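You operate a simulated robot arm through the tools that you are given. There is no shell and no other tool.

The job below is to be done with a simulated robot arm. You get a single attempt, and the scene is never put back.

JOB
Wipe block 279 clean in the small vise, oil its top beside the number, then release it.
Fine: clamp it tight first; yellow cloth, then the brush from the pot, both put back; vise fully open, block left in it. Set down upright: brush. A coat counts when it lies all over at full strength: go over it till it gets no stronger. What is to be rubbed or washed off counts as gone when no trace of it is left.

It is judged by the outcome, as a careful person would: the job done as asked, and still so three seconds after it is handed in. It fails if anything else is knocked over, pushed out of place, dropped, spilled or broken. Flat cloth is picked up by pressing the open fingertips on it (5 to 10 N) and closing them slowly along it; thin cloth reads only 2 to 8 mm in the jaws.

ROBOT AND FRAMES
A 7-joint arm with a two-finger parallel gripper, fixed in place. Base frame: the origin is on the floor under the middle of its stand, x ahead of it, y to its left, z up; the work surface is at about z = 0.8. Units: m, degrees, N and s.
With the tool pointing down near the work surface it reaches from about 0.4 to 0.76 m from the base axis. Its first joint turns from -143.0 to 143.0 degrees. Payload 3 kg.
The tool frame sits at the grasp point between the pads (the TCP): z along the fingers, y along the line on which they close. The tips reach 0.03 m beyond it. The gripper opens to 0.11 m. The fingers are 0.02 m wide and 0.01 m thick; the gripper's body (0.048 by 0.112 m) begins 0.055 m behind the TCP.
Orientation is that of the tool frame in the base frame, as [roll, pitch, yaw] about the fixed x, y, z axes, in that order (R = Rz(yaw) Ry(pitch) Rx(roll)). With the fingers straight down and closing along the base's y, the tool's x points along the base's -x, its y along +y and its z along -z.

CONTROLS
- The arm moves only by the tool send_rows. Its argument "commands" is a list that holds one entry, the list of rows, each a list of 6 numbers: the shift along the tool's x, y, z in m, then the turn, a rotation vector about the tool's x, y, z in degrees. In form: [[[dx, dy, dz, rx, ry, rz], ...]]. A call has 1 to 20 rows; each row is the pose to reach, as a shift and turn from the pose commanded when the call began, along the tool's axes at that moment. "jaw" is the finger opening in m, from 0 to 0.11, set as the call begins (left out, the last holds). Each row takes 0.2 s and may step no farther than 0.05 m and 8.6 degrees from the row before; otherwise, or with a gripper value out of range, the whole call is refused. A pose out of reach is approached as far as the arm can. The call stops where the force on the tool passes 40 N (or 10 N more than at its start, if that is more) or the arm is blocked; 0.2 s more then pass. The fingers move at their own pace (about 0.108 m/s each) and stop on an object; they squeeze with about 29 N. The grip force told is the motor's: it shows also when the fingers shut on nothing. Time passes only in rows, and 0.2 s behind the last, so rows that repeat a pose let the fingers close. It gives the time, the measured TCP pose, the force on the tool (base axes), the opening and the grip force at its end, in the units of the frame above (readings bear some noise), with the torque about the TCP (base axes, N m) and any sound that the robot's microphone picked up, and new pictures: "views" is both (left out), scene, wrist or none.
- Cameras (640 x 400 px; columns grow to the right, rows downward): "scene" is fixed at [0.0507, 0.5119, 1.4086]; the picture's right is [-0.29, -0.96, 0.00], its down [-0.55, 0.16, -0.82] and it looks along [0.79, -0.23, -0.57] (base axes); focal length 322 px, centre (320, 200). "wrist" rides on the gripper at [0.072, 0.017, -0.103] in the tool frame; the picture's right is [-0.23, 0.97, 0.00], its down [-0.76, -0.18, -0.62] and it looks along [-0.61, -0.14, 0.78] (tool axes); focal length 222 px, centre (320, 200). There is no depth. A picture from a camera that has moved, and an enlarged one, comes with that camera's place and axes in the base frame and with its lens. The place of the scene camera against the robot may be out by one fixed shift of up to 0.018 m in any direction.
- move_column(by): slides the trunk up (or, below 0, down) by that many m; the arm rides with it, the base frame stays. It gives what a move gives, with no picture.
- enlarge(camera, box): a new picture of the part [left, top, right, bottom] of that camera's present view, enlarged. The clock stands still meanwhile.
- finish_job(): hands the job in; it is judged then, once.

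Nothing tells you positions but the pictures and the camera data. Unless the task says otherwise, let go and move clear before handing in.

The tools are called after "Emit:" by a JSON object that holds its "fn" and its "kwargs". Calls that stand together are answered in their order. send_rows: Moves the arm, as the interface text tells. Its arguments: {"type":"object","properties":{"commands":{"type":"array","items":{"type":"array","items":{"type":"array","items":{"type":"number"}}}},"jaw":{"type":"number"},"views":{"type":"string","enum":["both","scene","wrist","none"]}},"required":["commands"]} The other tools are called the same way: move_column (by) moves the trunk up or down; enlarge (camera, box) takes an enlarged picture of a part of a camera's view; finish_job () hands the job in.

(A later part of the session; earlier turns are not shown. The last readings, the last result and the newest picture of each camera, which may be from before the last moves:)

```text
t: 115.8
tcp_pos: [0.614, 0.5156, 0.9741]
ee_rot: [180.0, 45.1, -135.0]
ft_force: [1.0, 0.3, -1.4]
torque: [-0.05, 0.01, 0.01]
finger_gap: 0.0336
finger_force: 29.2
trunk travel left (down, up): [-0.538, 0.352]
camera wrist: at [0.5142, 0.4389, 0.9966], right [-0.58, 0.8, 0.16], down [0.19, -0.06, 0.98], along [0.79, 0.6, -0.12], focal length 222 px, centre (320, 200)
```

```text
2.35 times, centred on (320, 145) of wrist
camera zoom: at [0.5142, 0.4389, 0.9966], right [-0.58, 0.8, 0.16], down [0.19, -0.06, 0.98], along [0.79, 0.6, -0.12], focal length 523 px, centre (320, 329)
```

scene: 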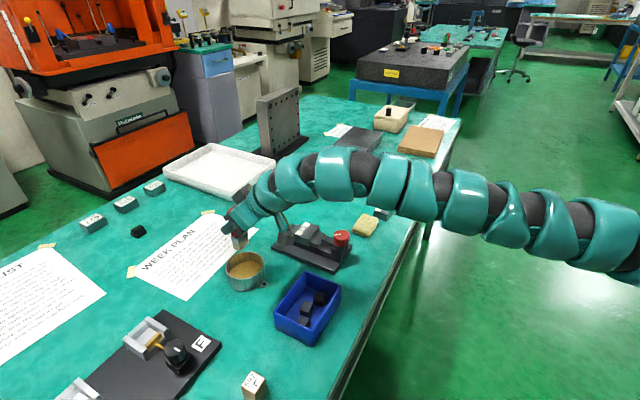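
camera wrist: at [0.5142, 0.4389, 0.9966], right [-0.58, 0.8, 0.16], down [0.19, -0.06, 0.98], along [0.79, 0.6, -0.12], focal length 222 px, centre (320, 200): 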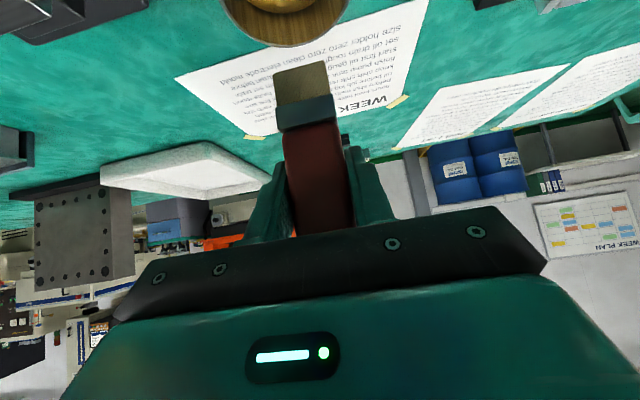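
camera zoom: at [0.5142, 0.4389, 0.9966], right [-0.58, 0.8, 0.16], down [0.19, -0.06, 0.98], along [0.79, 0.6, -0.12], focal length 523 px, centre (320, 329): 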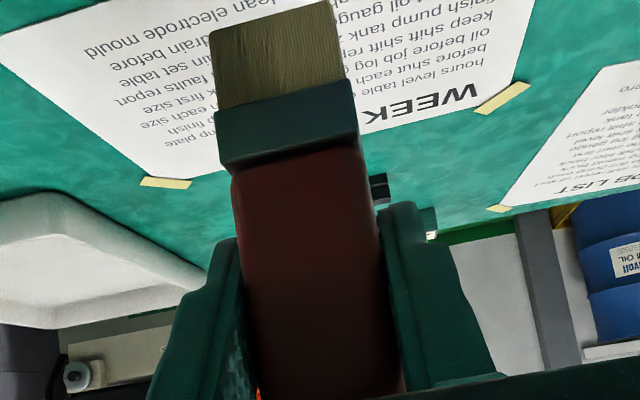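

The bristles are about 30 mm wide and 18 mm thick, ending 68.5 mm below the TCP. I'll carry the brush above the free strip of the block.

Emit:
{"fn": "send_rows", "kwargs": {"commands": [[[0.0119, -0.0324, -0.0119, 0, 0, 0], [0.0238, -0.0648, -0.0238, 0, 0, 0], [0.0356, -0.0971, -0.0356, 0, 0, 0], [0.0475, -0.1295, -0.0475, 0, 0, 0], [0.0594, -0.1619, -0.0594, 0, 0, 0], [0.0594, -0.1619, -0.0594, 0, 0, 0]]], "views": "both"}}

Emit:
{"fn": "enlarge", "kwargs": {"camera": "scene", "box": [260, 170, 380, 280]}}

Emit:
{"fn": "enlarge", "kwargs": {"camera": "wrist", "box": [220, 0, 420, 220]}}

```text
t: 117.2
tcp_pos: [0.6706, 0.3419, 0.9727]
ee_rot: [179.9, 45.1, -135.0]
ft_force: [0.8, 0.0, -0.6]
torque: [0.01, -0.01, 0.01]
finger_gap: 0.0336
finger_force: 29.0
trunk travel left (down, up): [-0.538, 0.352]
camera wrist: at [0.5707, 0.265, 0.9949], right [-0.58, 0.8, 0.16], down [0.19, -0.06, 0.98], along [0.79, 0.6, -0.12], focal length 222 px, centre (320, 200)
```

scene: 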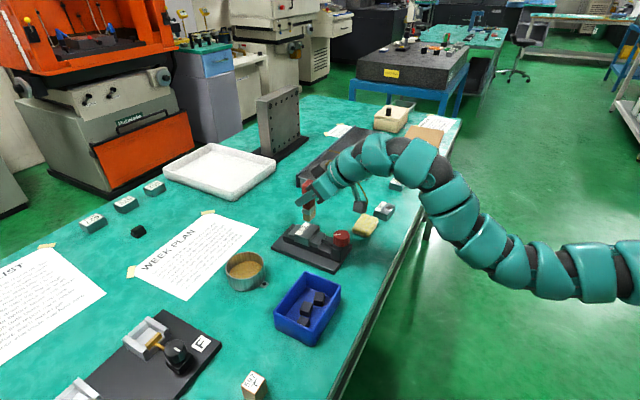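
wrist: 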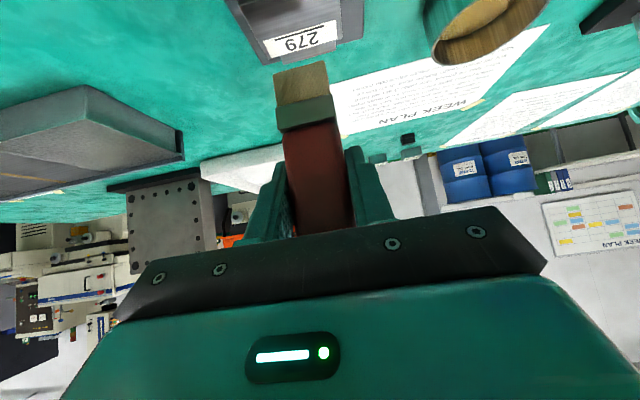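

```text
3.64 times, centred on (320, 225) of scene
camera zoom: at [0.0507, 0.5119, 1.4086], right [-0.29, -0.96, 0.0], down [-0.55, 0.16, -0.82], along [0.79, -0.23, -0.57], focal length 1172 px, centre (320, 109)
```

zoom: 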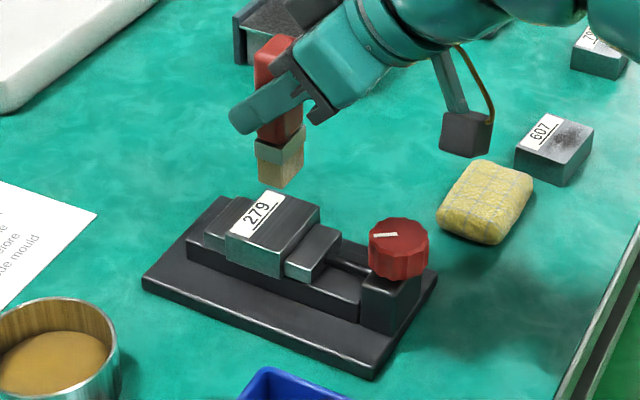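

```text
1.82 times, centred on (320, 110) of wrist
camera zoom: at [0.5707, 0.265, 0.9949], right [-0.58, 0.8, 0.16], down [0.19, -0.06, 0.98], along [0.79, 0.6, -0.12], focal length 404 px, centre (320, 364)
```

zoom: 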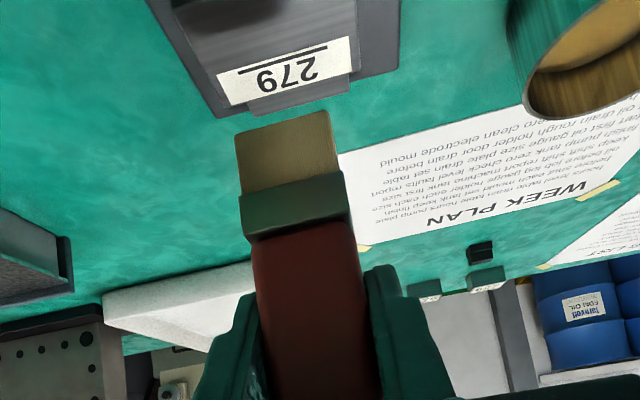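

Reached without trouble. I'll lower to a few millimetres above the block, biased slightly away from the label, and check alignment.

Emit:
{"fn": "send_rows", "kwargs": {"commands": [[[0.0108, 0, 0.0093, 0, 0, 0], [0.0208, 0, 0.0186, 0, 0, 0], [0.0308, -0.0001, 0.0279, 0, 0, 0], [0.0308, -0.0001, 0.0279, 0, 0, 0]]], "views": "both"}}

Emit:
{"fn": "enlarge", "kwargs": {"camera": "scene", "box": [280, 190, 360, 260]}}

Emit:
{"fn": "enlarge", "kwargs": {"camera": "wrist", "box": [220, 0, 400, 150]}}

```text
t: 118.2
tcp_pos: [0.6688, 0.3398, 0.931]
ee_rot: [-179.9, 45.1, -135.0]
ft_force: [0.0, -1.0, -0.3]
torque: [-0.06, 0.01, -0.02]
finger_gap: 0.0336
finger_force: 29.3
trunk travel left (down, up): [-0.538, 0.352]
camera wrist: at [0.5694, 0.2629, 0.9537], right [-0.58, 0.8, 0.16], down [0.19, -0.06, 0.98], along [0.79, 0.6, -0.12], focal length 222 px, centre (320, 200)
```

scene: 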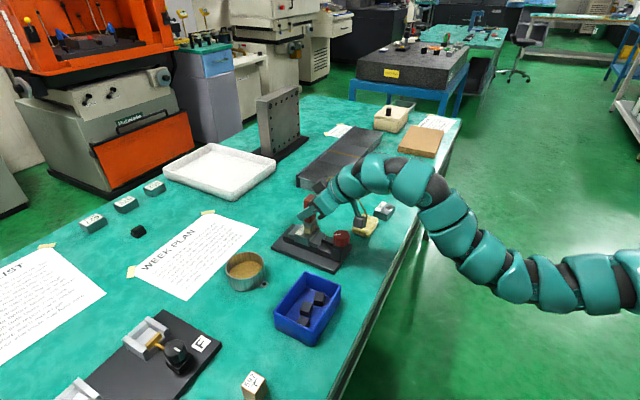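
wrist: 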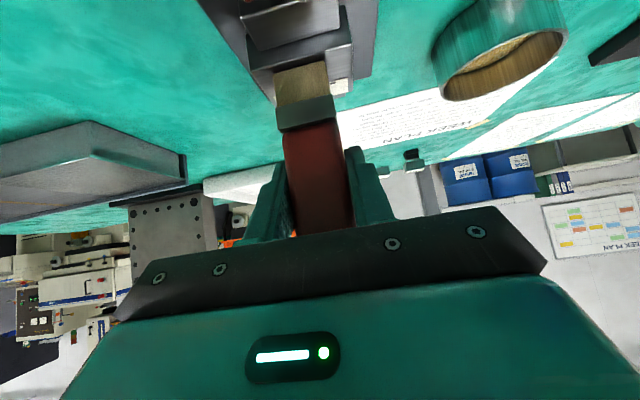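

```text
5.71 times, centred on (320, 225) of scene
camera zoom: at [0.0507, 0.5119, 1.4086], right [-0.29, -0.96, 0.0], down [-0.55, 0.16, -0.82], along [0.79, -0.23, -0.57], focal length 1842 px, centre (320, 57)
```

zoom: 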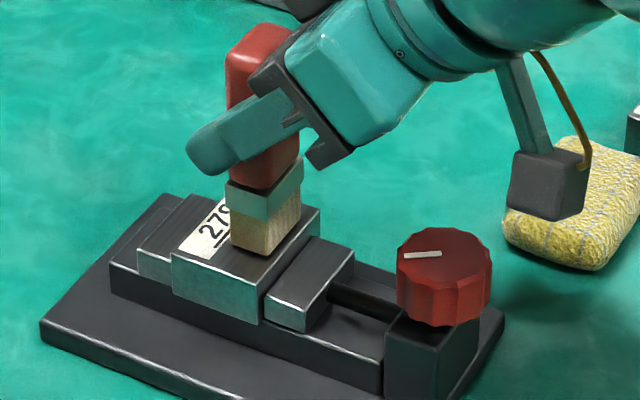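

```text
2.67 times, centred on (310, 75) of wrist
camera zoom: at [0.5694, 0.2629, 0.9537], right [-0.58, 0.8, 0.16], down [0.19, -0.06, 0.98], along [0.79, 0.6, -0.12], focal length 592 px, centre (347, 533)
```

zoom: 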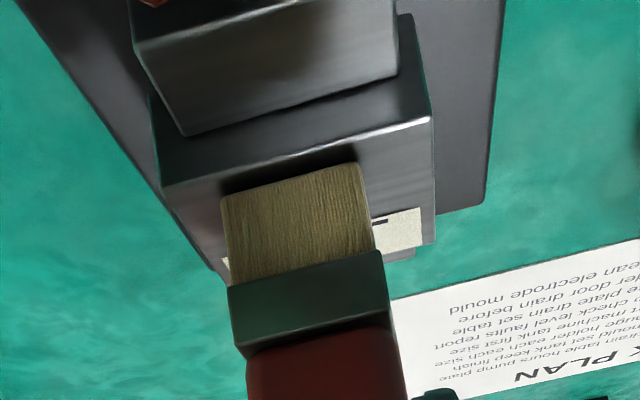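

The brush is aligned over the free strip, clear of the label. Lowering to contact.

Emit:
{"fn": "send_rows", "kwargs": {"commands": [[[0.0014, 0, 0.0014, 0, 0, 0], [0.0021, 0, 0.0021, 0, 0, 0], [0.0021, 0, 0.0021, 0, 0, 0]]], "views": "none"}}

Emit:
{"fn": "send_rows", "kwargs": {"commands": [[[0.0007, 0, 0.0007, 0, 0, 0], [0.0007, 0, 0.0007, 0, 0, 0]]], "views": "none"}}

```text
t: 119.0
tcp_pos: [0.6678, 0.34, 0.9315]
ee_rot: [180.0, 45.4, -135.0]
ft_force: [4.4, -0.4, 14.5]
torque: [0.06, -0.19, -0.01]
finger_gap: 0.0336
finger_force: 28.8
trunk travel left (down, up): [-0.538, 0.352]
```

```text
t: 119.5
tcp_pos: [0.6691, 0.3389, 0.9295]
ee_rot: [-179.9, 45.4, -135.1]
ft_force: [5.5, -0.3, 21.2]
torque: [0.03, -0.21, 0.0]
finger_gap: 0.0338
finger_force: 28.9
trunk travel left (down, up): [-0.538, 0.352]
```

Contact is firm at about 20 N. I'll ease off slightly and brush back and forth along the strip, staying off the label.

Emit:
{"fn": "send_rows", "kwargs": {"commands": [[[-0.0011, 0.008, -0.0011, 0, 0, 0], [-0.0011, 0.016, -0.0011, 0, 0, 0], [-0.0011, 0, -0.0011, 0, 0, 0], [-0.0011, -0.016, -0.0011, 0, 0, 0], [-0.0011, 0, -0.0011, 0, 0, 0], [-0.0011, 0.016, -0.0011, 0, 0, 0], [0.001, 0.016, -0.0032, 0, 0, 0], [0.001, 0, -0.0032, 0, 0, 0], [0.001, -0.016, -0.0032, 0, 0, 0], [0.001, 0, -0.0032, 0, 0, 0], [0.001, 0.016, -0.0032, 0, 0, 0], [-0.0032, 0.016, 0.001, 0, 0, 0], [-0.0032, 0, 0.001, 0, 0, 0], [-0.0032, -0.016, 0.001, 0, 0, 0], [-0.0032, 0, 0.001, 0, 0, 0], [-0.0032, 0.016, 0.001, 0, 0, 0], [-0.0032, 0, 0.001, 0, 0, 0], [-0.0032, -0.016, 0.001, 0, 0, 0], [-0.0011, -0.008, -0.0011, 0, 0, 0], [-0.0011, 0, -0.0011, 0, 0, 0]]], "views": "none"}}

Emit:
{"fn": "send_rows", "kwargs": {"commands": [[[-0.0106, 0, -0.0106, 0, 0, 0], [-0.0247, 0, -0.0247, 0, 0, 0], [-0.0354, 0, -0.0354, 0, 0, 0], [-0.0354, 0.04, -0.0354, 0, 0, 0], [-0.0354, 0.06, -0.0354, 0, 0, 0], [-0.0354, 0.06, -0.0354, 0, 0, 0]]], "views": "both"}}

Emit:
{"fn": "enlarge", "kwargs": {"camera": "scene", "box": [290, 210, 340, 250]}}

Emit:
{"fn": "enlarge", "kwargs": {"camera": "wrist", "box": [140, 0, 320, 120]}}

```text
t: 123.8
tcp_pos: [0.6682, 0.3396, 0.9305]
ee_rot: [179.9, 45.0, -135.0]
ft_force: [0.4, 0.6, -0.4]
torque: [0.03, 0.0, 0.01]
finger_gap: 0.0337
finger_force: 28.9
trunk travel left (down, up): [-0.538, 0.352]
```

```text
t: 125.2
tcp_pos: [0.6236, 0.3835, 0.9782]
ee_rot: [179.8, 45.1, -135.0]
ft_force: [0.6, -0.7, -0.6]
torque: [-0.02, 0.04, 0.01]
finger_gap: 0.0333
finger_force: 28.8
trunk travel left (down, up): [-0.538, 0.352]
camera wrist: at [0.5242, 0.3066, 1.0003], right [-0.58, 0.8, 0.16], down [0.19, -0.06, 0.98], along [0.79, 0.59, -0.12], focal length 222 px, centre (320, 200)
```

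scene: 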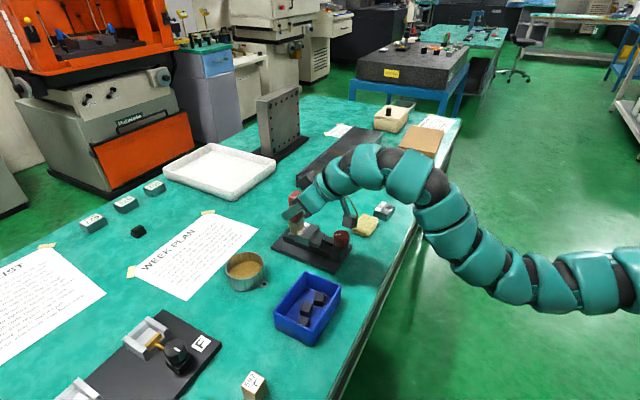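
wrist: 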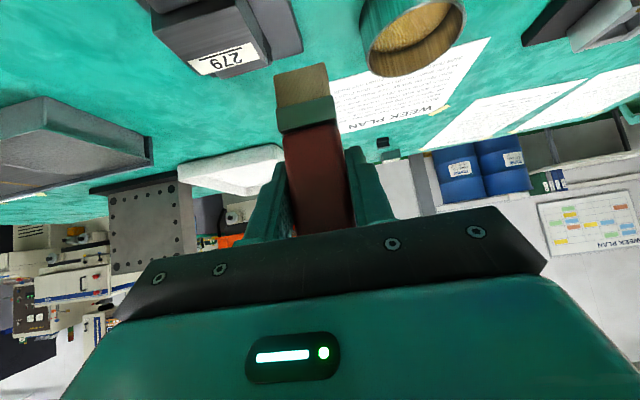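

```text
10.00 times, centred on (315, 230) of scene
camera zoom: at [0.0507, 0.5119, 1.4086], right [-0.29, -0.96, 0.0], down [-0.55, 0.16, -0.82], along [0.79, -0.23, -0.57], focal length 3223 px, centre (370, -100)
```

zoom: 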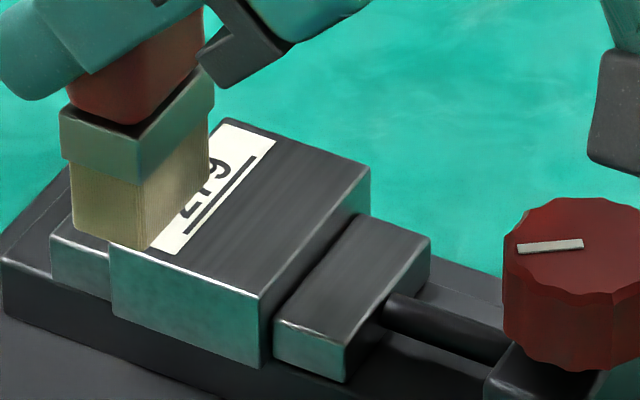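

```text
3.33 times, centred on (230, 60) of wrist
camera zoom: at [0.5242, 0.3066, 1.0003], right [-0.58, 0.8, 0.16], down [0.19, -0.06, 0.98], along [0.79, 0.59, -0.12], focal length 740 px, centre (620, 667)
```

zoom: 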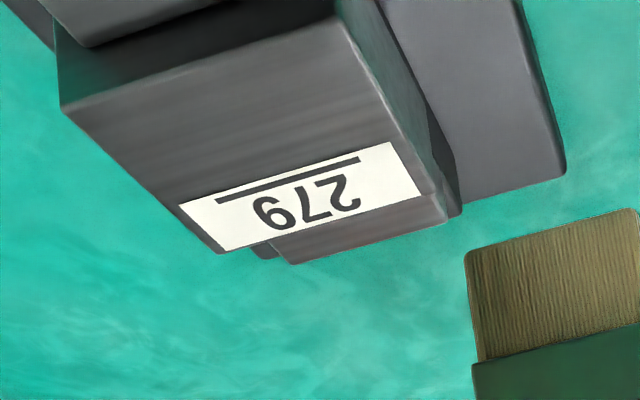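

The surface still looks dry and the end force was zero, so those strokes barely touched. I'll go back and brush with real contact pressure.

Emit:
{"fn": "send_rows", "kwargs": {"commands": [[[0, -0.03, 0, 0, 0, 0], [0, -0.06, 0, 0, 0, 0], [0.0177, -0.06, 0.0177, 0, 0, 0], [0.034, -0.06, 0.034, 0, 0, 0], [0.0354, -0.06, 0.0354, 0, 0, 0], [0.0359, -0.06, 0.0359, 0, 0, 0]]], "views": "none"}}

Emit:
{"fn": "send_rows", "kwargs": {"commands": [[[0.0002, 0, 0.0002, 0, 0, 0], [0.0002, 0, 0.0002, 0, 0, 0]]], "views": "none"}}

```text
t: 126.5
tcp_pos: [0.671, 0.3398, 0.9293]
ee_rot: [-179.9, 45.3, -135.0]
ft_force: [1.3, -0.5, 5.5]
torque: [0.0, -0.05, 0.01]
finger_gap: 0.0336
finger_force: 29.4
trunk travel left (down, up): [-0.538, 0.352]
```

```text
t: 127.2
tcp_pos: [0.6686, 0.3409, 0.9291]
ee_rot: [-180.0, 45.2, -135.0]
ft_force: [3.4, 0.0, 8.5]
torque: [-0.04, -0.14, 0.01]
finger_gap: 0.0333
finger_force: 29.3
trunk travel left (down, up): [-0.538, 0.352]
```

Contact is now 8.5 N. Brushing back and forth.

Emit:
{"fn": "send_rows", "kwargs": {"commands": [[[0, 0.008, 0, 0, 0, 0], [0, 0.016, 0, 0, 0, 0], [0, 0, 0, 0, 0, 0], [0, -0.016, 0, 0, 0, 0], [0, 0, 0, 0, 0, 0], [0, 0.016, 0, 0, 0, 0], [0, 0, 0, 0, 0, 0], [0, -0.016, 0, 0, 0, 0], [0, 0, 0, 0, 0, 0]]], "views": "none"}}

Emit:
{"fn": "send_rows", "kwargs": {"commands": [[[-0.0106, 0, -0.0106, 0, 0, 0], [-0.0247, 0, -0.0247, 0, 0, 0], [-0.0354, 0, -0.0354, 0, 0, 0], [-0.0354, 0.04, -0.0354, 0, 0, 0], [-0.0354, 0.075, -0.0354, 0, 0, 0], [-0.0354, 0.075, -0.0354, 0, 0, 0]]], "views": "wrist"}}

Emit:
{"fn": "enlarge", "kwargs": {"camera": "scene", "box": [290, 210, 340, 250]}}

Emit:
{"fn": "enlarge", "kwargs": {"camera": "wrist", "box": [100, 0, 280, 120]}}

```text
t: 129.2
tcp_pos: [0.6708, 0.3393, 0.9294]
ee_rot: [180.0, 45.1, -135.2]
ft_force: [3.2, -2.5, 14.0]
torque: [-0.16, -0.08, -0.01]
finger_gap: 0.0335
finger_force: 28.8
trunk travel left (down, up): [-0.538, 0.352]
```

```text
t: 130.6
tcp_pos: [0.616, 0.3911, 0.9791]
ee_rot: [179.9, 45.1, -135.2]
ft_force: [0.0, -0.7, -0.7]
torque: [-0.02, 0.0, 0.02]
finger_gap: 0.0335
finger_force: 29.1
trunk travel left (down, up): [-0.538, 0.352]
camera wrist: at [0.5161, 0.3144, 1.0016], right [-0.58, 0.8, 0.16], down [0.19, -0.06, 0.98], along [0.79, 0.59, -0.12], focal length 222 px, centre (320, 200)
```

wrist: 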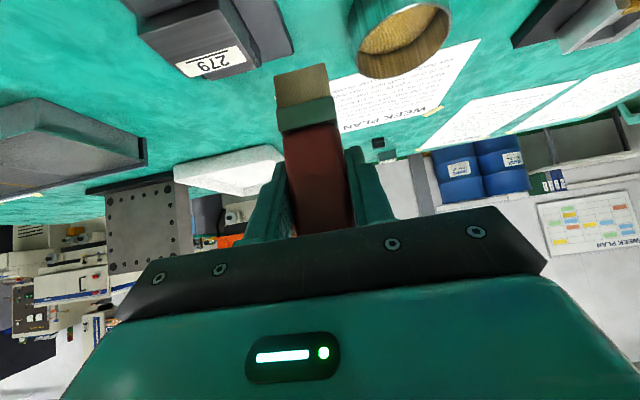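

```text
10.00 times, centred on (315, 230) of scene
camera zoom: at [0.0507, 0.5119, 1.4086], right [-0.29, -0.96, 0.0], down [-0.55, 0.16, -0.82], along [0.79, -0.23, -0.57], focal length 3223 px, centre (370, -100)
```

zoom: 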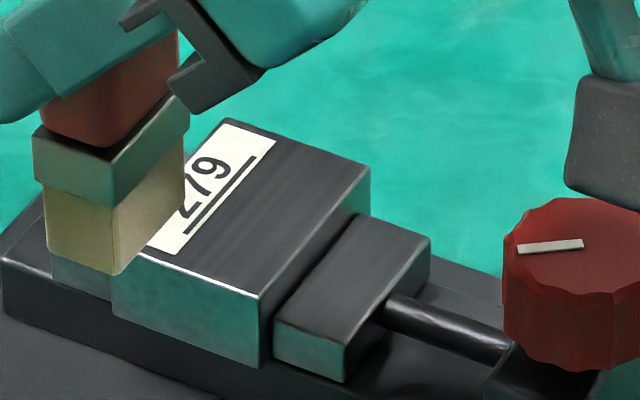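

```text
3.33 times, centred on (190, 60) of wrist
camera zoom: at [0.5161, 0.3144, 1.0016], right [-0.58, 0.8, 0.16], down [0.19, -0.06, 0.98], along [0.79, 0.59, -0.12], focal length 740 px, centre (753, 667)
```

zoom: 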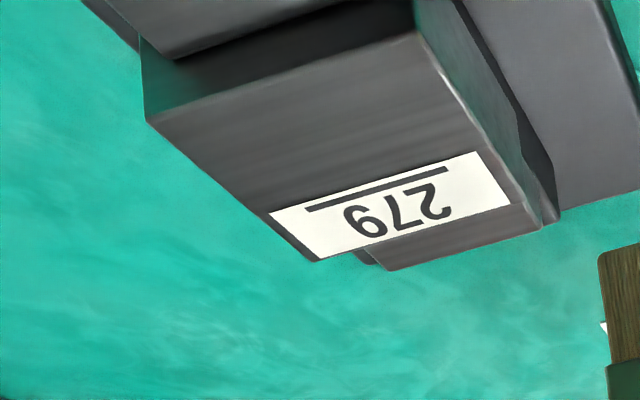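

There seems to be a faint warm tint starting to appear. I'll continue with more strokes over the whole strip.

Emit:
{"fn": "send_rows", "kwargs": {"commands": [[[0, -0.04, 0, 0, 0, 0], [0, -0.075, 0, 0, 0, 0], [0.0177, -0.075, 0.0177, 0, 0, 0], [0.034, -0.075, 0.034, 0, 0, 0], [0.0354, -0.075, 0.0354, 0, 0, 0], [0.0354, -0.059, 0.0354, 0, 0, 0], [0.0354, -0.075, 0.0354, 0, 0, 0], [0.0354, -0.091, 0.0354, 0, 0, 0], [0.0354, -0.075, 0.0354, 0, 0, 0], [0.0354, -0.059, 0.0354, 0, 0, 0], [0.0375, -0.059, 0.0333, 0, 0, 0], [0.0375, -0.075, 0.0333, 0, 0, 0], [0.0375, -0.091, 0.0333, 0, 0, 0], [0.0375, -0.075, 0.0333, 0, 0, 0], [0.0375, -0.059, 0.0333, 0, 0, 0], [0.0333, -0.059, 0.0375, 0, 0, 0], [0.0333, -0.075, 0.0375, 0, 0, 0], [0.0333, -0.091, 0.0375, 0, 0, 0], [0.0333, -0.075, 0.0375, 0, 0, 0], [0.0333, -0.059, 0.0375, 0, 0, 0]]], "views": "none"}}

Emit:
{"fn": "send_rows", "kwargs": {"commands": [[[-0.0106, 0, -0.0106, 0, 0, 0], [-0.0247, 0, -0.0247, 0, 0, 0], [-0.0354, 0, -0.0354, 0, 0, 0], [-0.0354, 0.04, -0.0354, 0, 0, 0], [-0.0354, 0.065, -0.0354, 0, 0, 0], [-0.0354, 0.065, -0.0354, 0, 0, 0]]], "views": "wrist"}}

Emit:
{"fn": "enlarge", "kwargs": {"camera": "scene", "box": [290, 210, 340, 250]}}

Emit:
{"fn": "enlarge", "kwargs": {"camera": "wrist", "box": [100, 0, 280, 120]}}

```text
t: 134.8
tcp_pos: [0.6602, 0.3513, 0.9293]
ee_rot: [180.0, 45.3, -135.1]
ft_force: [1.9, -2.3, 13.4]
torque: [-0.14, -0.04, 0.0]
finger_gap: 0.0336
finger_force: 28.9
trunk travel left (down, up): [-0.538, 0.352]
```

```text
t: 136.2
tcp_pos: [0.6151, 0.3994, 0.9794]
ee_rot: [-180.0, 45.1, -135.1]
ft_force: [0.0, -0.1, -1.5]
torque: [0.0, 0.0, 0.01]
finger_gap: 0.0336
finger_force: 28.4
trunk travel left (down, up): [-0.538, 0.352]
camera wrist: at [0.5141, 0.3231, 1.0014], right [-0.58, 0.8, 0.16], down [0.19, -0.06, 0.98], along [0.79, 0.59, -0.12], focal length 222 px, centre (320, 200)
```

wrist: 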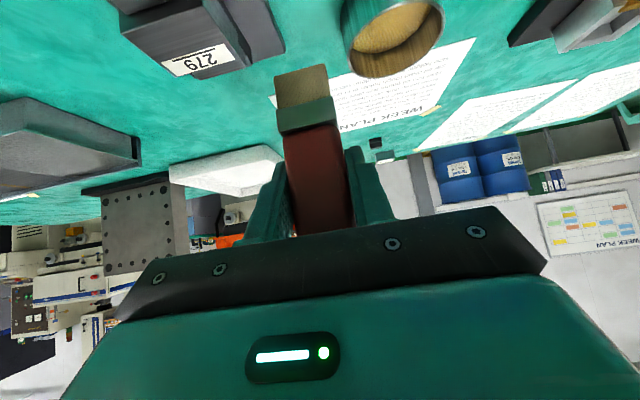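

```text
10.00 times, centred on (315, 230) of scene
camera zoom: at [0.0507, 0.5119, 1.4086], right [-0.29, -0.96, 0.0], down [-0.55, 0.16, -0.82], along [0.79, -0.23, -0.57], focal length 3223 px, centre (370, -100)
```

zoom: 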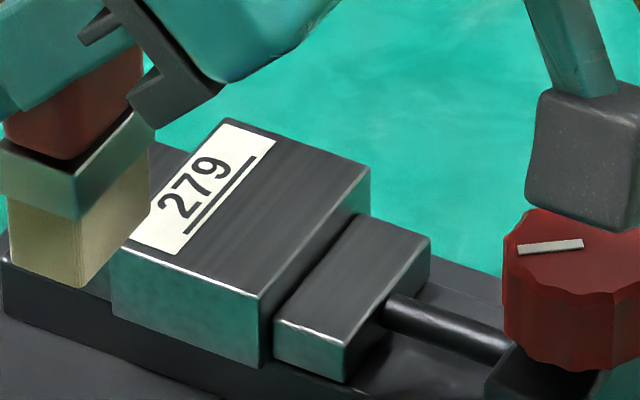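

```text
3.33 times, centred on (190, 60) of wrist
camera zoom: at [0.5141, 0.3231, 1.0014], right [-0.58, 0.8, 0.16], down [0.19, -0.06, 0.98], along [0.79, 0.59, -0.12], focal length 740 px, centre (753, 667)
```

zoom: 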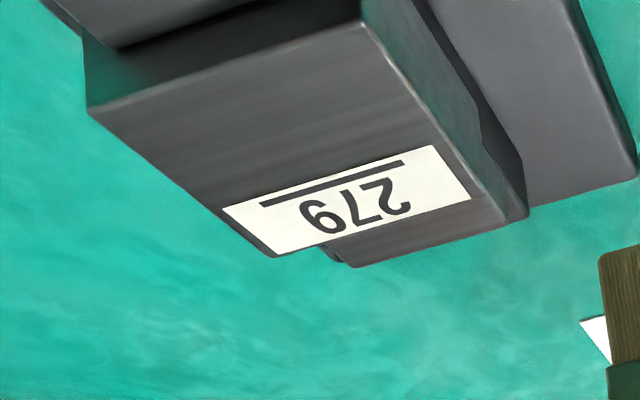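

No visible coat yet, so the brush may not be loaded. I'll look closely at the bristles and the oil in the pot.

Emit:
{"fn": "enlarge", "kwargs": {"camera": "wrist", "box": [260, 55, 350, 135]}}

Emit:
{"fn": "enlarge", "kwargs": {"camera": "scene", "box": [215, 235, 285, 300]}}

Emit:
{"fn": "enlarge", "kwargs": {"camera": "wrist", "box": [330, 0, 460, 90]}}

```text
5.00 times, centred on (305, 95) of wrist
camera zoom: at [0.5141, 0.3231, 1.0014], right [-0.58, 0.8, 0.16], down [0.19, -0.06, 0.98], along [0.79, 0.59, -0.12], focal length 1111 px, centre (395, 725)
```

zoom: 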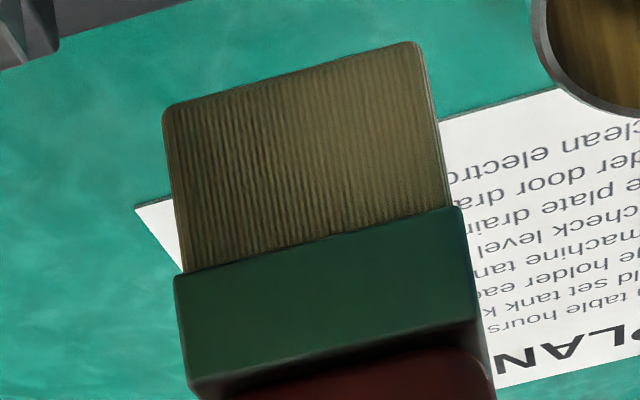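

```text
6.15 times, centred on (250, 268) of scene
camera zoom: at [0.0507, 0.5119, 1.4086], right [-0.29, -0.96, 0.0], down [-0.55, 0.16, -0.82], along [0.79, -0.23, -0.57], focal length 1983 px, centre (751, -215)
```

zoom: 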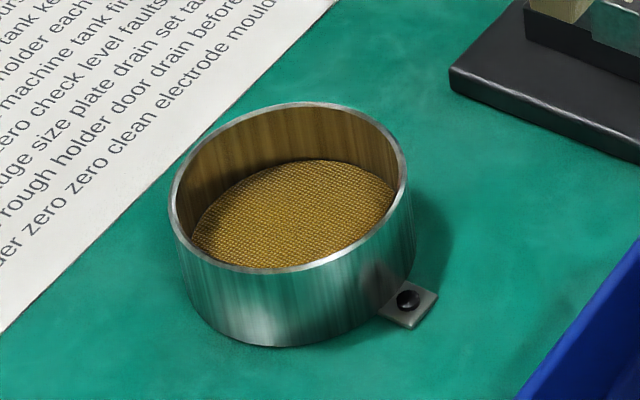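

```text
4.44 times, centred on (395, 45) of wrist
camera zoom: at [0.5141, 0.3231, 1.0014], right [-0.58, 0.8, 0.16], down [0.19, -0.06, 0.98], along [0.79, 0.59, -0.12], focal length 987 px, centre (-13, 889)
```

zoom: 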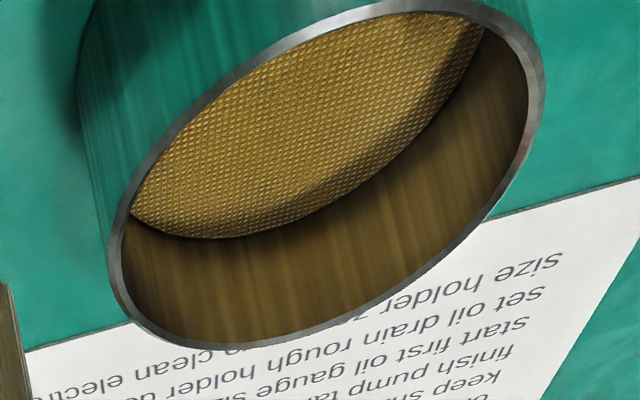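

Emit:
{"fn": "enlarge", "kwargs": {"camera": "wrist", "box": [115, 0, 265, 90]}}

Emit:
{"fn": "enlarge", "kwargs": {"camera": "scene", "box": [300, 218, 330, 242]}}

```text
4.27 times, centred on (190, 45) of wrist
camera zoom: at [0.5141, 0.3231, 1.0014], right [-0.58, 0.8, 0.16], down [0.19, -0.06, 0.98], along [0.79, 0.59, -0.12], focal length 948 px, centre (875, 861)
```

zoom: 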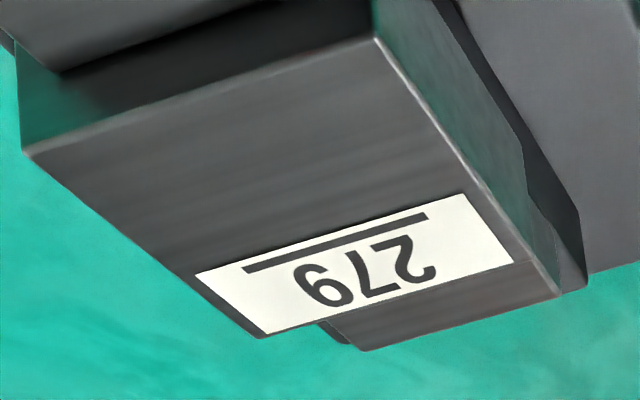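

```text
16.00 times, centred on (315, 230) of scene
camera zoom: at [0.0507, 0.5119, 1.4086], right [-0.29, -0.96, 0.0], down [-0.55, 0.16, -0.82], along [0.79, -0.23, -0.57], focal length 5157 px, centre (400, -280)
```

zoom: 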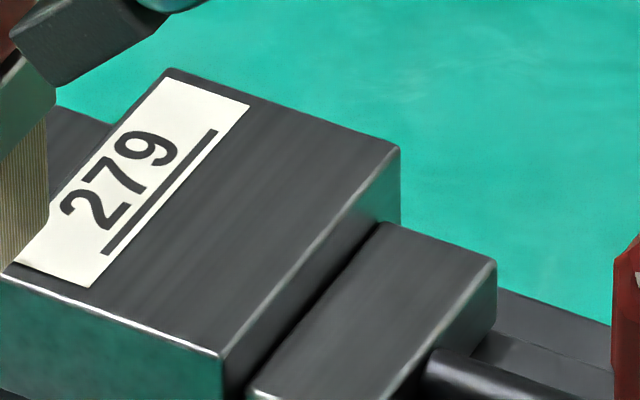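

The strip is still bare steel, so the brush needs to be loaded from the oil-soaked pad. I'll return it over the pot and dip it.

Emit:
{"fn": "send_rows", "kwargs": {"commands": [[[-0.0184, 0.0273, 0.0203, 0, 0, 0], [-0.0369, 0.0546, 0.0406, 0, 0, 0], [-0.0553, 0.0819, 0.0609, 0, 0, 0], [-0.0553, 0.0819, 0.0609, 0, 0, 0], [-0.0553, 0.0819, 0.0609, 0, 0, 0]]], "views": "both"}}

Emit:
{"fn": "enlarge", "kwargs": {"camera": "scene", "box": [205, 195, 305, 300]}}

Emit:
{"fn": "enlarge", "kwargs": {"camera": "wrist", "box": [200, 0, 380, 130]}}

```text
t: 137.3
tcp_pos: [0.6091, 0.5185, 0.9741]
ee_rot: [-180.0, 45.2, -135.0]
ft_force: [-0.4, -0.9, -0.7]
torque: [0.01, -0.02, -0.02]
finger_gap: 0.0333
finger_force: 29.2
trunk travel left (down, up): [-0.538, 0.352]
camera wrist: at [0.5098, 0.4424, 0.997], right [-0.58, 0.8, 0.16], down [0.19, -0.06, 0.98], along [0.79, 0.6, -0.12], focal length 222 px, centre (320, 200)
```

scene: 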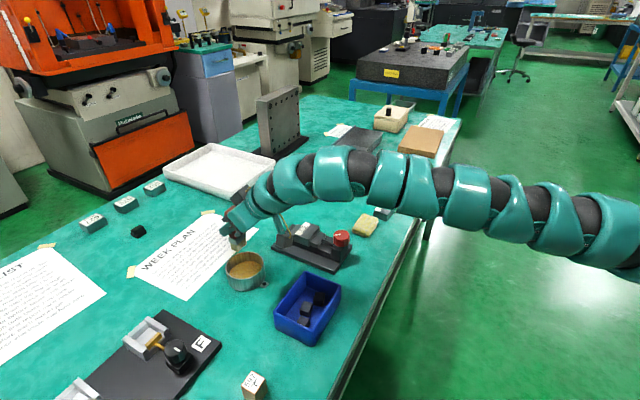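
wrist: 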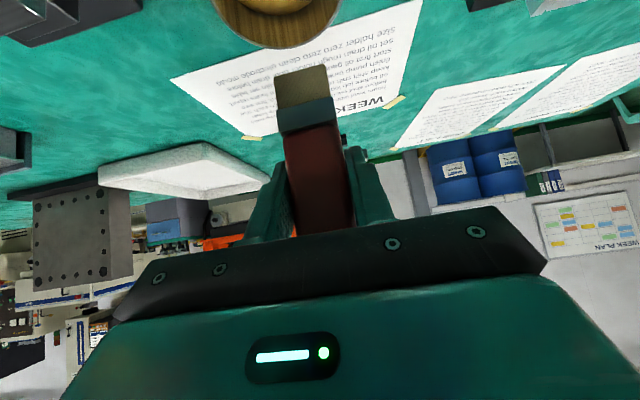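

```text
3.81 times, centred on (255, 248) of scene
camera zoom: at [0.0507, 0.5119, 1.4086], right [-0.29, -0.96, 0.0], down [-0.55, 0.16, -0.82], along [0.79, -0.23, -0.57], focal length 1228 px, centre (568, 19)
```

zoom: 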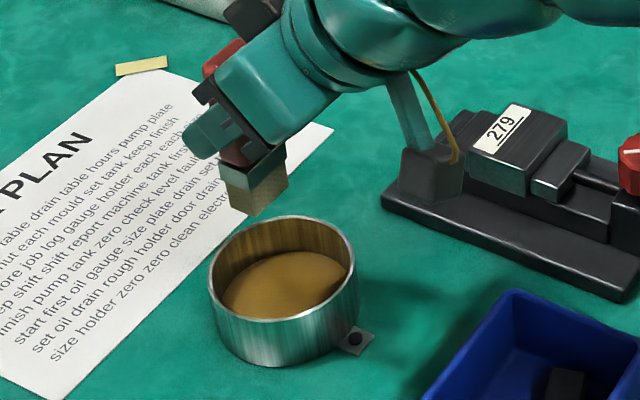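

```text
3.08 times, centred on (290, 65) of wrist
camera zoom: at [0.5098, 0.4424, 0.997], right [-0.58, 0.8, 0.16], down [0.19, -0.06, 0.98], along [0.79, 0.6, -0.12], focal length 684 px, centre (412, 615)
```

zoom: 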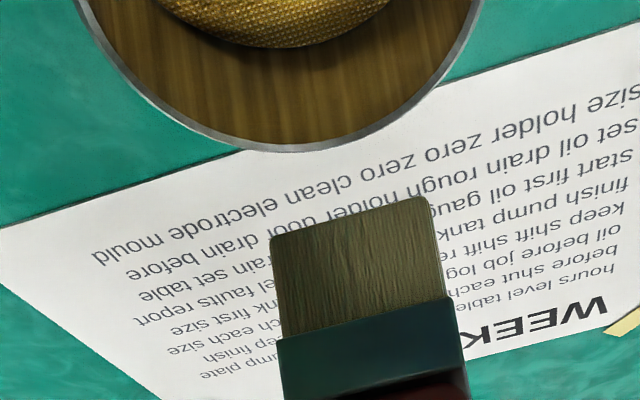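

Emit:
{"fn": "send_rows", "kwargs": {"commands": [[[-0.001, -0.0054, 0.001, 0, 0, 0], [-0.001, -0.0054, 0.001, 0, 0, 0], [-0.001, -0.0054, 0.001, 0, 0, 0]]], "views": "wrist"}}

```text
t: 138.2
tcp_pos: [0.618, 0.5155, 0.9755]
ee_rot: [179.9, 45.1, -135.0]
ft_force: [0.3, 0.1, -0.6]
torque: [0.0, 0.0, 0.01]
finger_gap: 0.0335
finger_force: 29.2
trunk travel left (down, up): [-0.538, 0.352]
camera wrist: at [0.5168, 0.4387, 0.9974], right [-0.58, 0.8, 0.16], down [0.19, -0.06, 0.98], along [0.79, 0.59, -0.12], focal length 222 px, centre (320, 200)
```

wrist: 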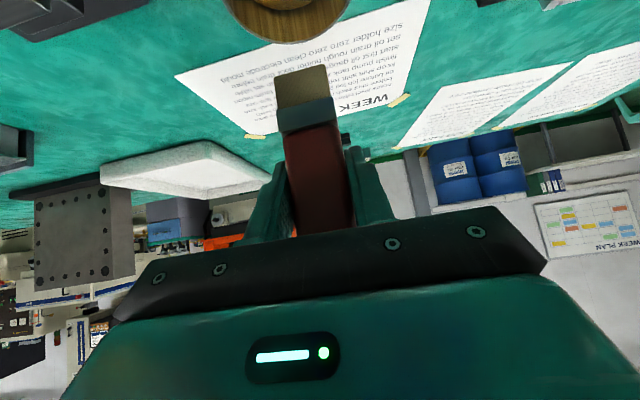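

Emit:
{"fn": "send_rows", "kwargs": {"commands": [[[0.0018, 0.0025, -0.0018, 0, 0, 0], [0.0018, 0.0025, -0.0018, 0, 0, 0], [0.0018, 0.0025, -0.0018, 0, 0, 0]]], "views": "none"}}

```text
t: 138.9
tcp_pos: [0.6138, 0.5147, 0.9751]
ee_rot: [179.9, 45.2, -134.9]
ft_force: [-0.3, 1.1, -0.3]
torque: [0.03, -0.01, -0.01]
finger_gap: 0.0334
finger_force: 28.9
trunk travel left (down, up): [-0.538, 0.352]
```

Emit:
{"fn": "send_rows", "kwargs": {"commands": [[[0.0156, 0, 0.0156, 0, 0, 0], [0.0311, 0, 0.0311, 0, 0, 0], [0.0467, 0, 0.0467, 0, 0, 0], [0.0608, 0, 0.0608, 0, 0, 0], [0.0622, 0, 0.0622, 0, 0, 0], [0.0622, 0, 0.0622, 0, 0, 0]]], "views": "wrist"}}

Emit:
{"fn": "send_rows", "kwargs": {"commands": [[[0.0014, 0, 0.0014, 0, 0, 0], [0.0021, 0, 0.0021, 0, 0, 0]]], "views": "none"}}

```text
t: 140.3
tcp_pos: [0.6131, 0.5126, 0.8876]
ee_rot: [179.8, 45.2, -135.0]
ft_force: [-0.1, 0.1, -1.4]
torque: [0.02, 0.02, 0.03]
finger_gap: 0.0334
finger_force: 29.2
trunk travel left (down, up): [-0.538, 0.352]
camera wrist: at [0.5145, 0.4362, 0.9094], right [-0.58, 0.8, 0.16], down [0.19, -0.06, 0.98], along [0.79, 0.59, -0.12], focal length 222 px, centre (320, 200)
```

wrist: 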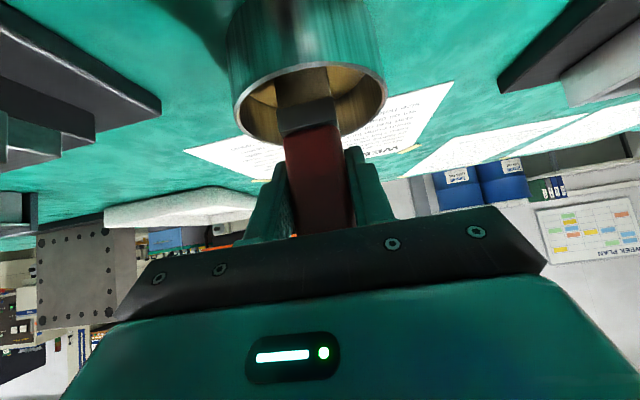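

```text
t: 140.9
tcp_pos: [0.6154, 0.512, 0.8841]
ee_rot: [180.0, 45.1, -134.9]
ft_force: [-0.6, 0.8, -0.5]
torque: [-0.01, -0.02, 0.01]
finger_gap: 0.0335
finger_force: 29.4
trunk travel left (down, up): [-0.538, 0.352]
```

Emit:
{"fn": "send_rows", "kwargs": {"commands": [[[0.0007, 0, 0.0007, 0, 0, 0], [0.0014, 0, 0.0014, 0, 0, 0]]], "views": "none"}}

Emit:
{"fn": "send_rows", "kwargs": {"commands": [[[0.0007, 0, 0.0007, 0, 0, 0], [0.0007, 0, 0.0007, 0, 0, 0]]], "views": "none"}}

```text
t: 141.6
tcp_pos: [0.6141, 0.5127, 0.8824]
ee_rot: [179.8, 45.2, -135.0]
ft_force: [-0.6, -0.7, 2.1]
torque: [-0.07, 0.0, -0.02]
finger_gap: 0.0337
finger_force: 29.0
trunk travel left (down, up): [-0.538, 0.352]
```

```text
t: 142.2
tcp_pos: [0.6147, 0.5119, 0.8826]
ee_rot: [179.9, 45.2, -135.1]
ft_force: [1.8, 1.7, 7.8]
torque: [0.01, -0.11, 0.0]
finger_gap: 0.0337
finger_force: 29.5
trunk travel left (down, up): [-0.538, 0.352]
```

Bristles press on the oil pad at about 8 N. I'll dwell and dab a little to load the brush.

Emit:
{"fn": "send_rows", "kwargs": {"commands": [[[0, 0, 0, 0, 0, 0], [0, 0.002, 0, 0, 0, 0], [0, -0.002, 0, 0, 0, 0], [0, 0.002, 0, 0, 0, 0], [0, -0.002, 0, 0, 0, 0], [0, 0, 0, 0, 0, 0], [0, 0, 0, 0, 0, 0], [0, 0, 0, 0, 0, 0]]], "views": "none"}}

Emit:
{"fn": "send_rows", "kwargs": {"commands": [[[-0.0106, 0, -0.0106, 0, 0, 0], [-0.0247, 0, -0.0247, 0, 0, 0], [-0.0389, 0, -0.0389, 0, 0, 0], [-0.053, 0, -0.053, 0, 0, 0], [-0.0658, 0, -0.0658, 0, 0, 0], [-0.0658, 0, -0.0658, 0, 0, 0]]], "views": "both"}}

Emit:
{"fn": "enlarge", "kwargs": {"camera": "wrist", "box": [260, 55, 350, 135]}}

Emit:
{"fn": "enlarge", "kwargs": {"camera": "scene", "box": [205, 195, 305, 300]}}

```text
t: 143.9
tcp_pos: [0.614, 0.512, 0.8823]
ee_rot: [179.9, 45.2, -135.0]
ft_force: [-3.0, -0.2, 13.2]
torque: [0.01, 0.21, 0.01]
finger_gap: 0.0335
finger_force: 29.0
trunk travel left (down, up): [-0.538, 0.352]
```

```text
t: 145.3
tcp_pos: [0.6147, 0.5121, 0.9742]
ee_rot: [179.9, 45.1, -135.0]
ft_force: [-0.6, -0.1, -0.4]
torque: [0.0, 0.0, 0.0]
finger_gap: 0.0337
finger_force: 28.8
trunk travel left (down, up): [-0.538, 0.352]
camera wrist: at [0.5161, 0.4365, 0.9967], right [-0.58, 0.8, 0.16], down [0.19, -0.06, 0.98], along [0.79, 0.59, -0.12], focal length 222 px, centre (320, 200)
```

scene: 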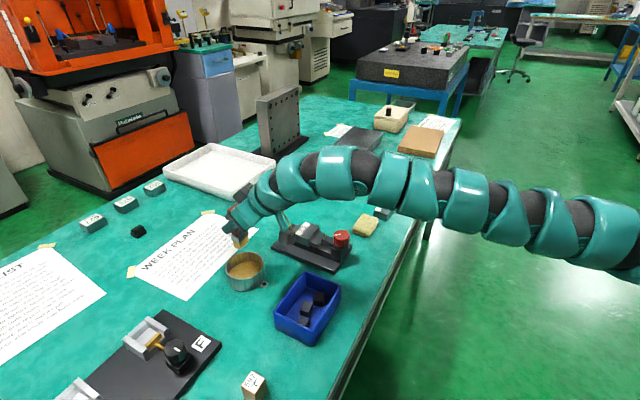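
wrist: 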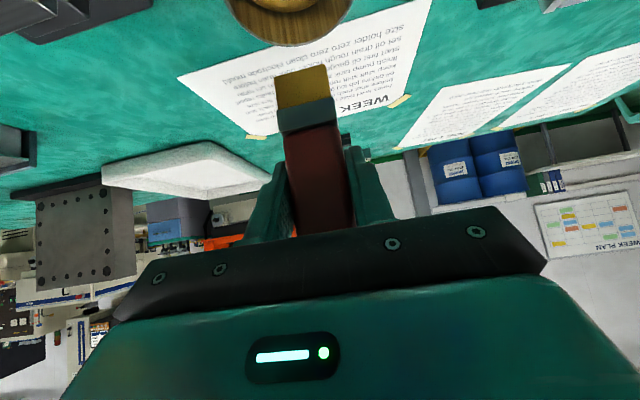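

```text
5.00 times, centred on (305, 95) of wrist
camera zoom: at [0.5161, 0.4365, 0.9967], right [-0.58, 0.8, 0.16], down [0.19, -0.06, 0.98], along [0.79, 0.59, -0.12], focal length 1111 px, centre (395, 725)
```

zoom: 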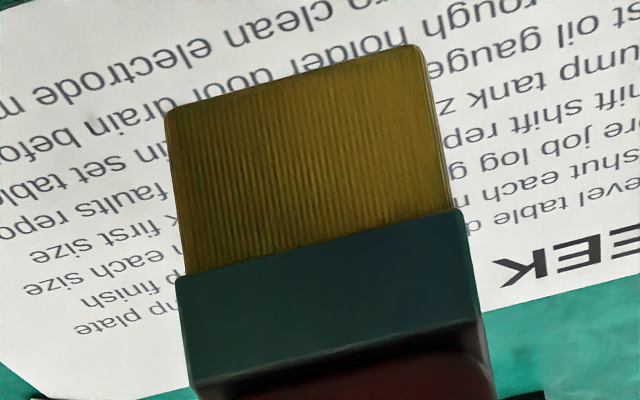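

```text
3.81 times, centred on (255, 248) of scene
camera zoom: at [0.0507, 0.5119, 1.4086], right [-0.29, -0.96, 0.0], down [-0.55, 0.16, -0.82], along [0.79, -0.23, -0.57], focal length 1228 px, centre (568, 19)
```

zoom: 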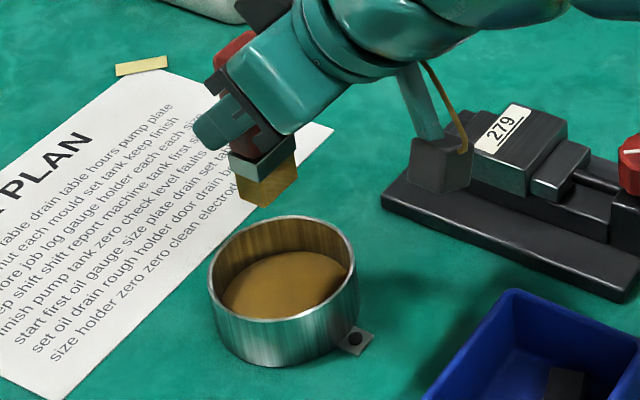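

The bristles have turned golden, so the brush is loaded with oil. Back over the block.

Emit:
{"fn": "send_rows", "kwargs": {"commands": [[[0.0119, -0.0318, -0.0119, 0, 0, 0], [0.0238, -0.0636, -0.0238, 0, 0, 0], [0.0357, -0.0955, -0.0357, 0, 0, 0], [0.0476, -0.1273, -0.0476, 0, 0, 0], [0.0595, -0.1591, -0.0595, 0, 0, 0], [0.0595, -0.1591, -0.0595, 0, 0, 0], [0.0595, -0.1591, -0.0595, 0, 0, 0]]], "views": "none"}}

Emit:
{"fn": "send_rows", "kwargs": {"commands": [[[0, 0, 0, 0, 0, 0], [0, 0, 0, 0, 0, 0]]], "views": "none"}}

```text
t: 146.9
tcp_pos: [0.6663, 0.3422, 0.9742]
ee_rot: [179.9, 45.0, -135.0]
ft_force: [-0.2, -0.5, -1.1]
torque: [0.01, -0.03, 0.02]
finger_gap: 0.0339
finger_force: 28.7
trunk travel left (down, up): [-0.538, 0.352]
```

```text
t: 147.6
tcp_pos: [0.6656, 0.3409, 0.9742]
ee_rot: [179.9, 45.2, -134.9]
ft_force: [0.6, 0.1, -1.3]
torque: [0.03, -0.03, -0.02]
finger_gap: 0.0336
finger_force: 29.0
trunk travel left (down, up): [-0.538, 0.352]
```

Emit:
{"fn": "send_rows", "kwargs": {"commands": [[[0.01, -0.002, 0.01, 0, 0, 0], [0.02, -0.002, 0.02, 0, 0, 0], [0.0297, -0.002, 0.0297, 0, 0, 0], [0.0297, -0.002, 0.0297, 0, 0, 0]]], "views": "wrist"}}

Emit:
{"fn": "enlarge", "kwargs": {"camera": "wrist", "box": [220, 0, 400, 150]}}

```text
t: 148.6
tcp_pos: [0.6689, 0.3392, 0.9327]
ee_rot: [179.9, 45.1, -134.9]
ft_force: [0.3, -0.3, -1.4]
torque: [0.01, 0.02, 0.0]
finger_gap: 0.0333
finger_force: 29.0
trunk travel left (down, up): [-0.538, 0.352]
camera wrist: at [0.5682, 0.2626, 0.9542], right [-0.58, 0.8, 0.16], down [0.19, -0.06, 0.98], along [0.79, 0.6, -0.12], focal length 222 px, centre (320, 200)
```

wrist: 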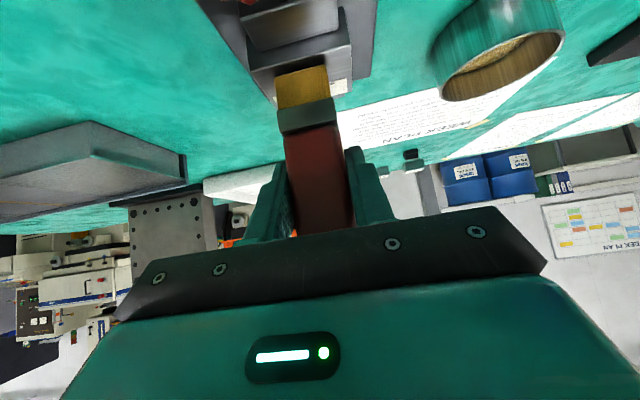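

```text
2.67 times, centred on (310, 75) of wrist
camera zoom: at [0.5682, 0.2626, 0.9542], right [-0.58, 0.8, 0.16], down [0.19, -0.06, 0.98], along [0.79, 0.6, -0.12], focal length 592 px, centre (347, 533)
```

zoom: 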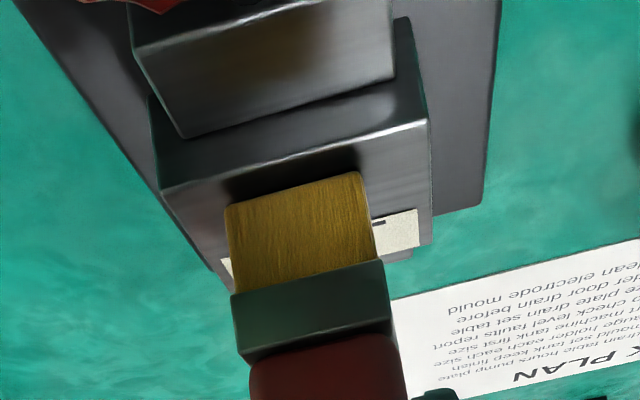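

Emit:
{"fn": "send_rows", "kwargs": {"commands": [[[0.0014, 0, 0.0014, 0, 0, 0], [0.0021, 0, 0.0021, 0, 0, 0], [0.0021, 0, 0.0021, 0, 0, 0]]], "views": "none"}}

Emit:
{"fn": "send_rows", "kwargs": {"commands": [[[0.0004, 0, 0.0004, 0, 0, 0], [0.0004, 0, 0.0004, 0, 0, 0]]], "views": "none"}}

```text
t: 149.3
tcp_pos: [0.6692, 0.3391, 0.9299]
ee_rot: [179.9, 45.2, -135.0]
ft_force: [0.2, 1.1, 1.7]
torque: [0.0, 0.03, 0.01]
finger_gap: 0.0334
finger_force: 28.6
trunk travel left (down, up): [-0.538, 0.352]
```

```text
t: 149.9
tcp_pos: [0.669, 0.3382, 0.9297]
ee_rot: [179.9, 45.2, -135.0]
ft_force: [0.0, 0.9, 6.4]
torque: [0.02, 0.05, -0.01]
finger_gap: 0.0332
finger_force: 28.8
trunk travel left (down, up): [-0.538, 0.352]
```

Contact at about 6 N. First strokes with the loaded brush.

Emit:
{"fn": "send_rows", "kwargs": {"commands": [[[0, 0.008, 0, 0, 0, 0], [0, 0.016, 0, 0, 0, 0], [0, 0, 0, 0, 0, 0], [0, -0.016, 0, 0, 0, 0], [0, 0, 0, 0, 0, 0], [0, 0.016, 0, 0, 0, 0], [0, 0, 0, 0, 0, 0], [0, -0.016, 0, 0, 0, 0], [0, 0, 0, 0, 0, 0]]], "views": "none"}}

Emit:
{"fn": "send_rows", "kwargs": {"commands": [[[-0.0106, 0, -0.0106, 0, 0, 0], [-0.0247, 0, -0.0247, 0, 0, 0], [-0.0354, 0, -0.0354, 0, 0, 0], [-0.0354, 0.04, -0.0354, 0, 0, 0], [-0.0354, 0.075, -0.0354, 0, 0, 0], [-0.0354, 0.075, -0.0354, 0, 0, 0]]], "views": "wrist"}}

Emit:
{"fn": "enlarge", "kwargs": {"camera": "scene", "box": [290, 210, 340, 250]}}

Emit:
{"fn": "enlarge", "kwargs": {"camera": "wrist", "box": [100, 0, 280, 120]}}

```text
t: 151.9
tcp_pos: [0.6708, 0.3369, 0.9298]
ee_rot: [-179.9, 45.3, -135.2]
ft_force: [4.6, -4.2, 17.2]
torque: [-0.14, -0.15, -0.06]
finger_gap: 0.0334
finger_force: 28.9
trunk travel left (down, up): [-0.538, 0.352]
```

```text
t: 153.3
tcp_pos: [0.6156, 0.3927, 0.9776]
ee_rot: [179.8, 45.1, -135.0]
ft_force: [0.5, 0.8, -0.4]
torque: [-0.01, -0.02, -0.01]
finger_gap: 0.0336
finger_force: 29.4
trunk travel left (down, up): [-0.538, 0.352]
camera wrist: at [0.5152, 0.3167, 1.0001], right [-0.58, 0.8, 0.16], down [0.19, -0.06, 0.98], along [0.79, 0.59, -0.12], focal length 222 px, centre (320, 200)
```

wrist: 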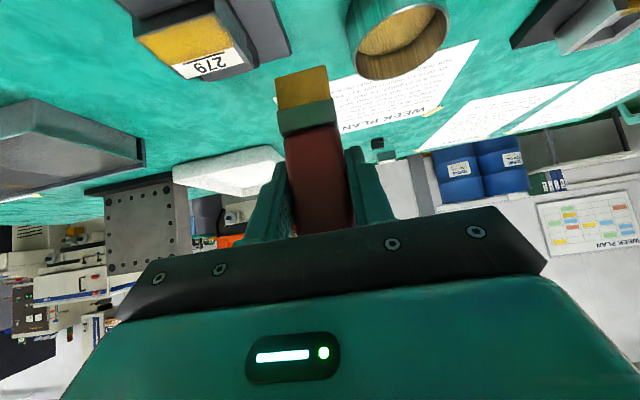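

```text
10.00 times, centred on (315, 230) of scene
camera zoom: at [0.0507, 0.5119, 1.4086], right [-0.29, -0.96, 0.0], down [-0.55, 0.16, -0.82], along [0.79, -0.23, -0.57], focal length 3223 px, centre (370, -100)
```

zoom: 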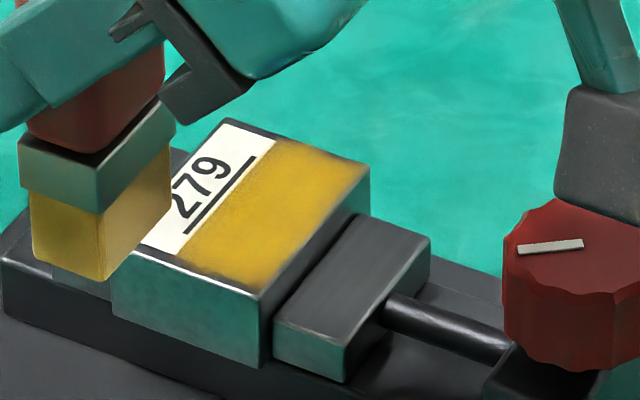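

```text
3.33 times, centred on (190, 60) of wrist
camera zoom: at [0.5152, 0.3167, 1.0001], right [-0.58, 0.8, 0.16], down [0.19, -0.06, 0.98], along [0.79, 0.59, -0.12], focal length 740 px, centre (753, 667)
```

zoom: 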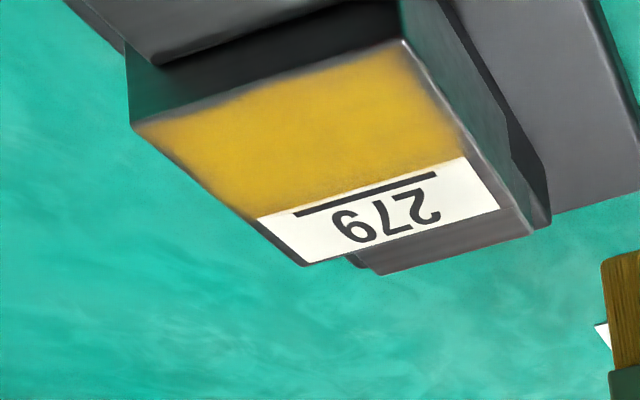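

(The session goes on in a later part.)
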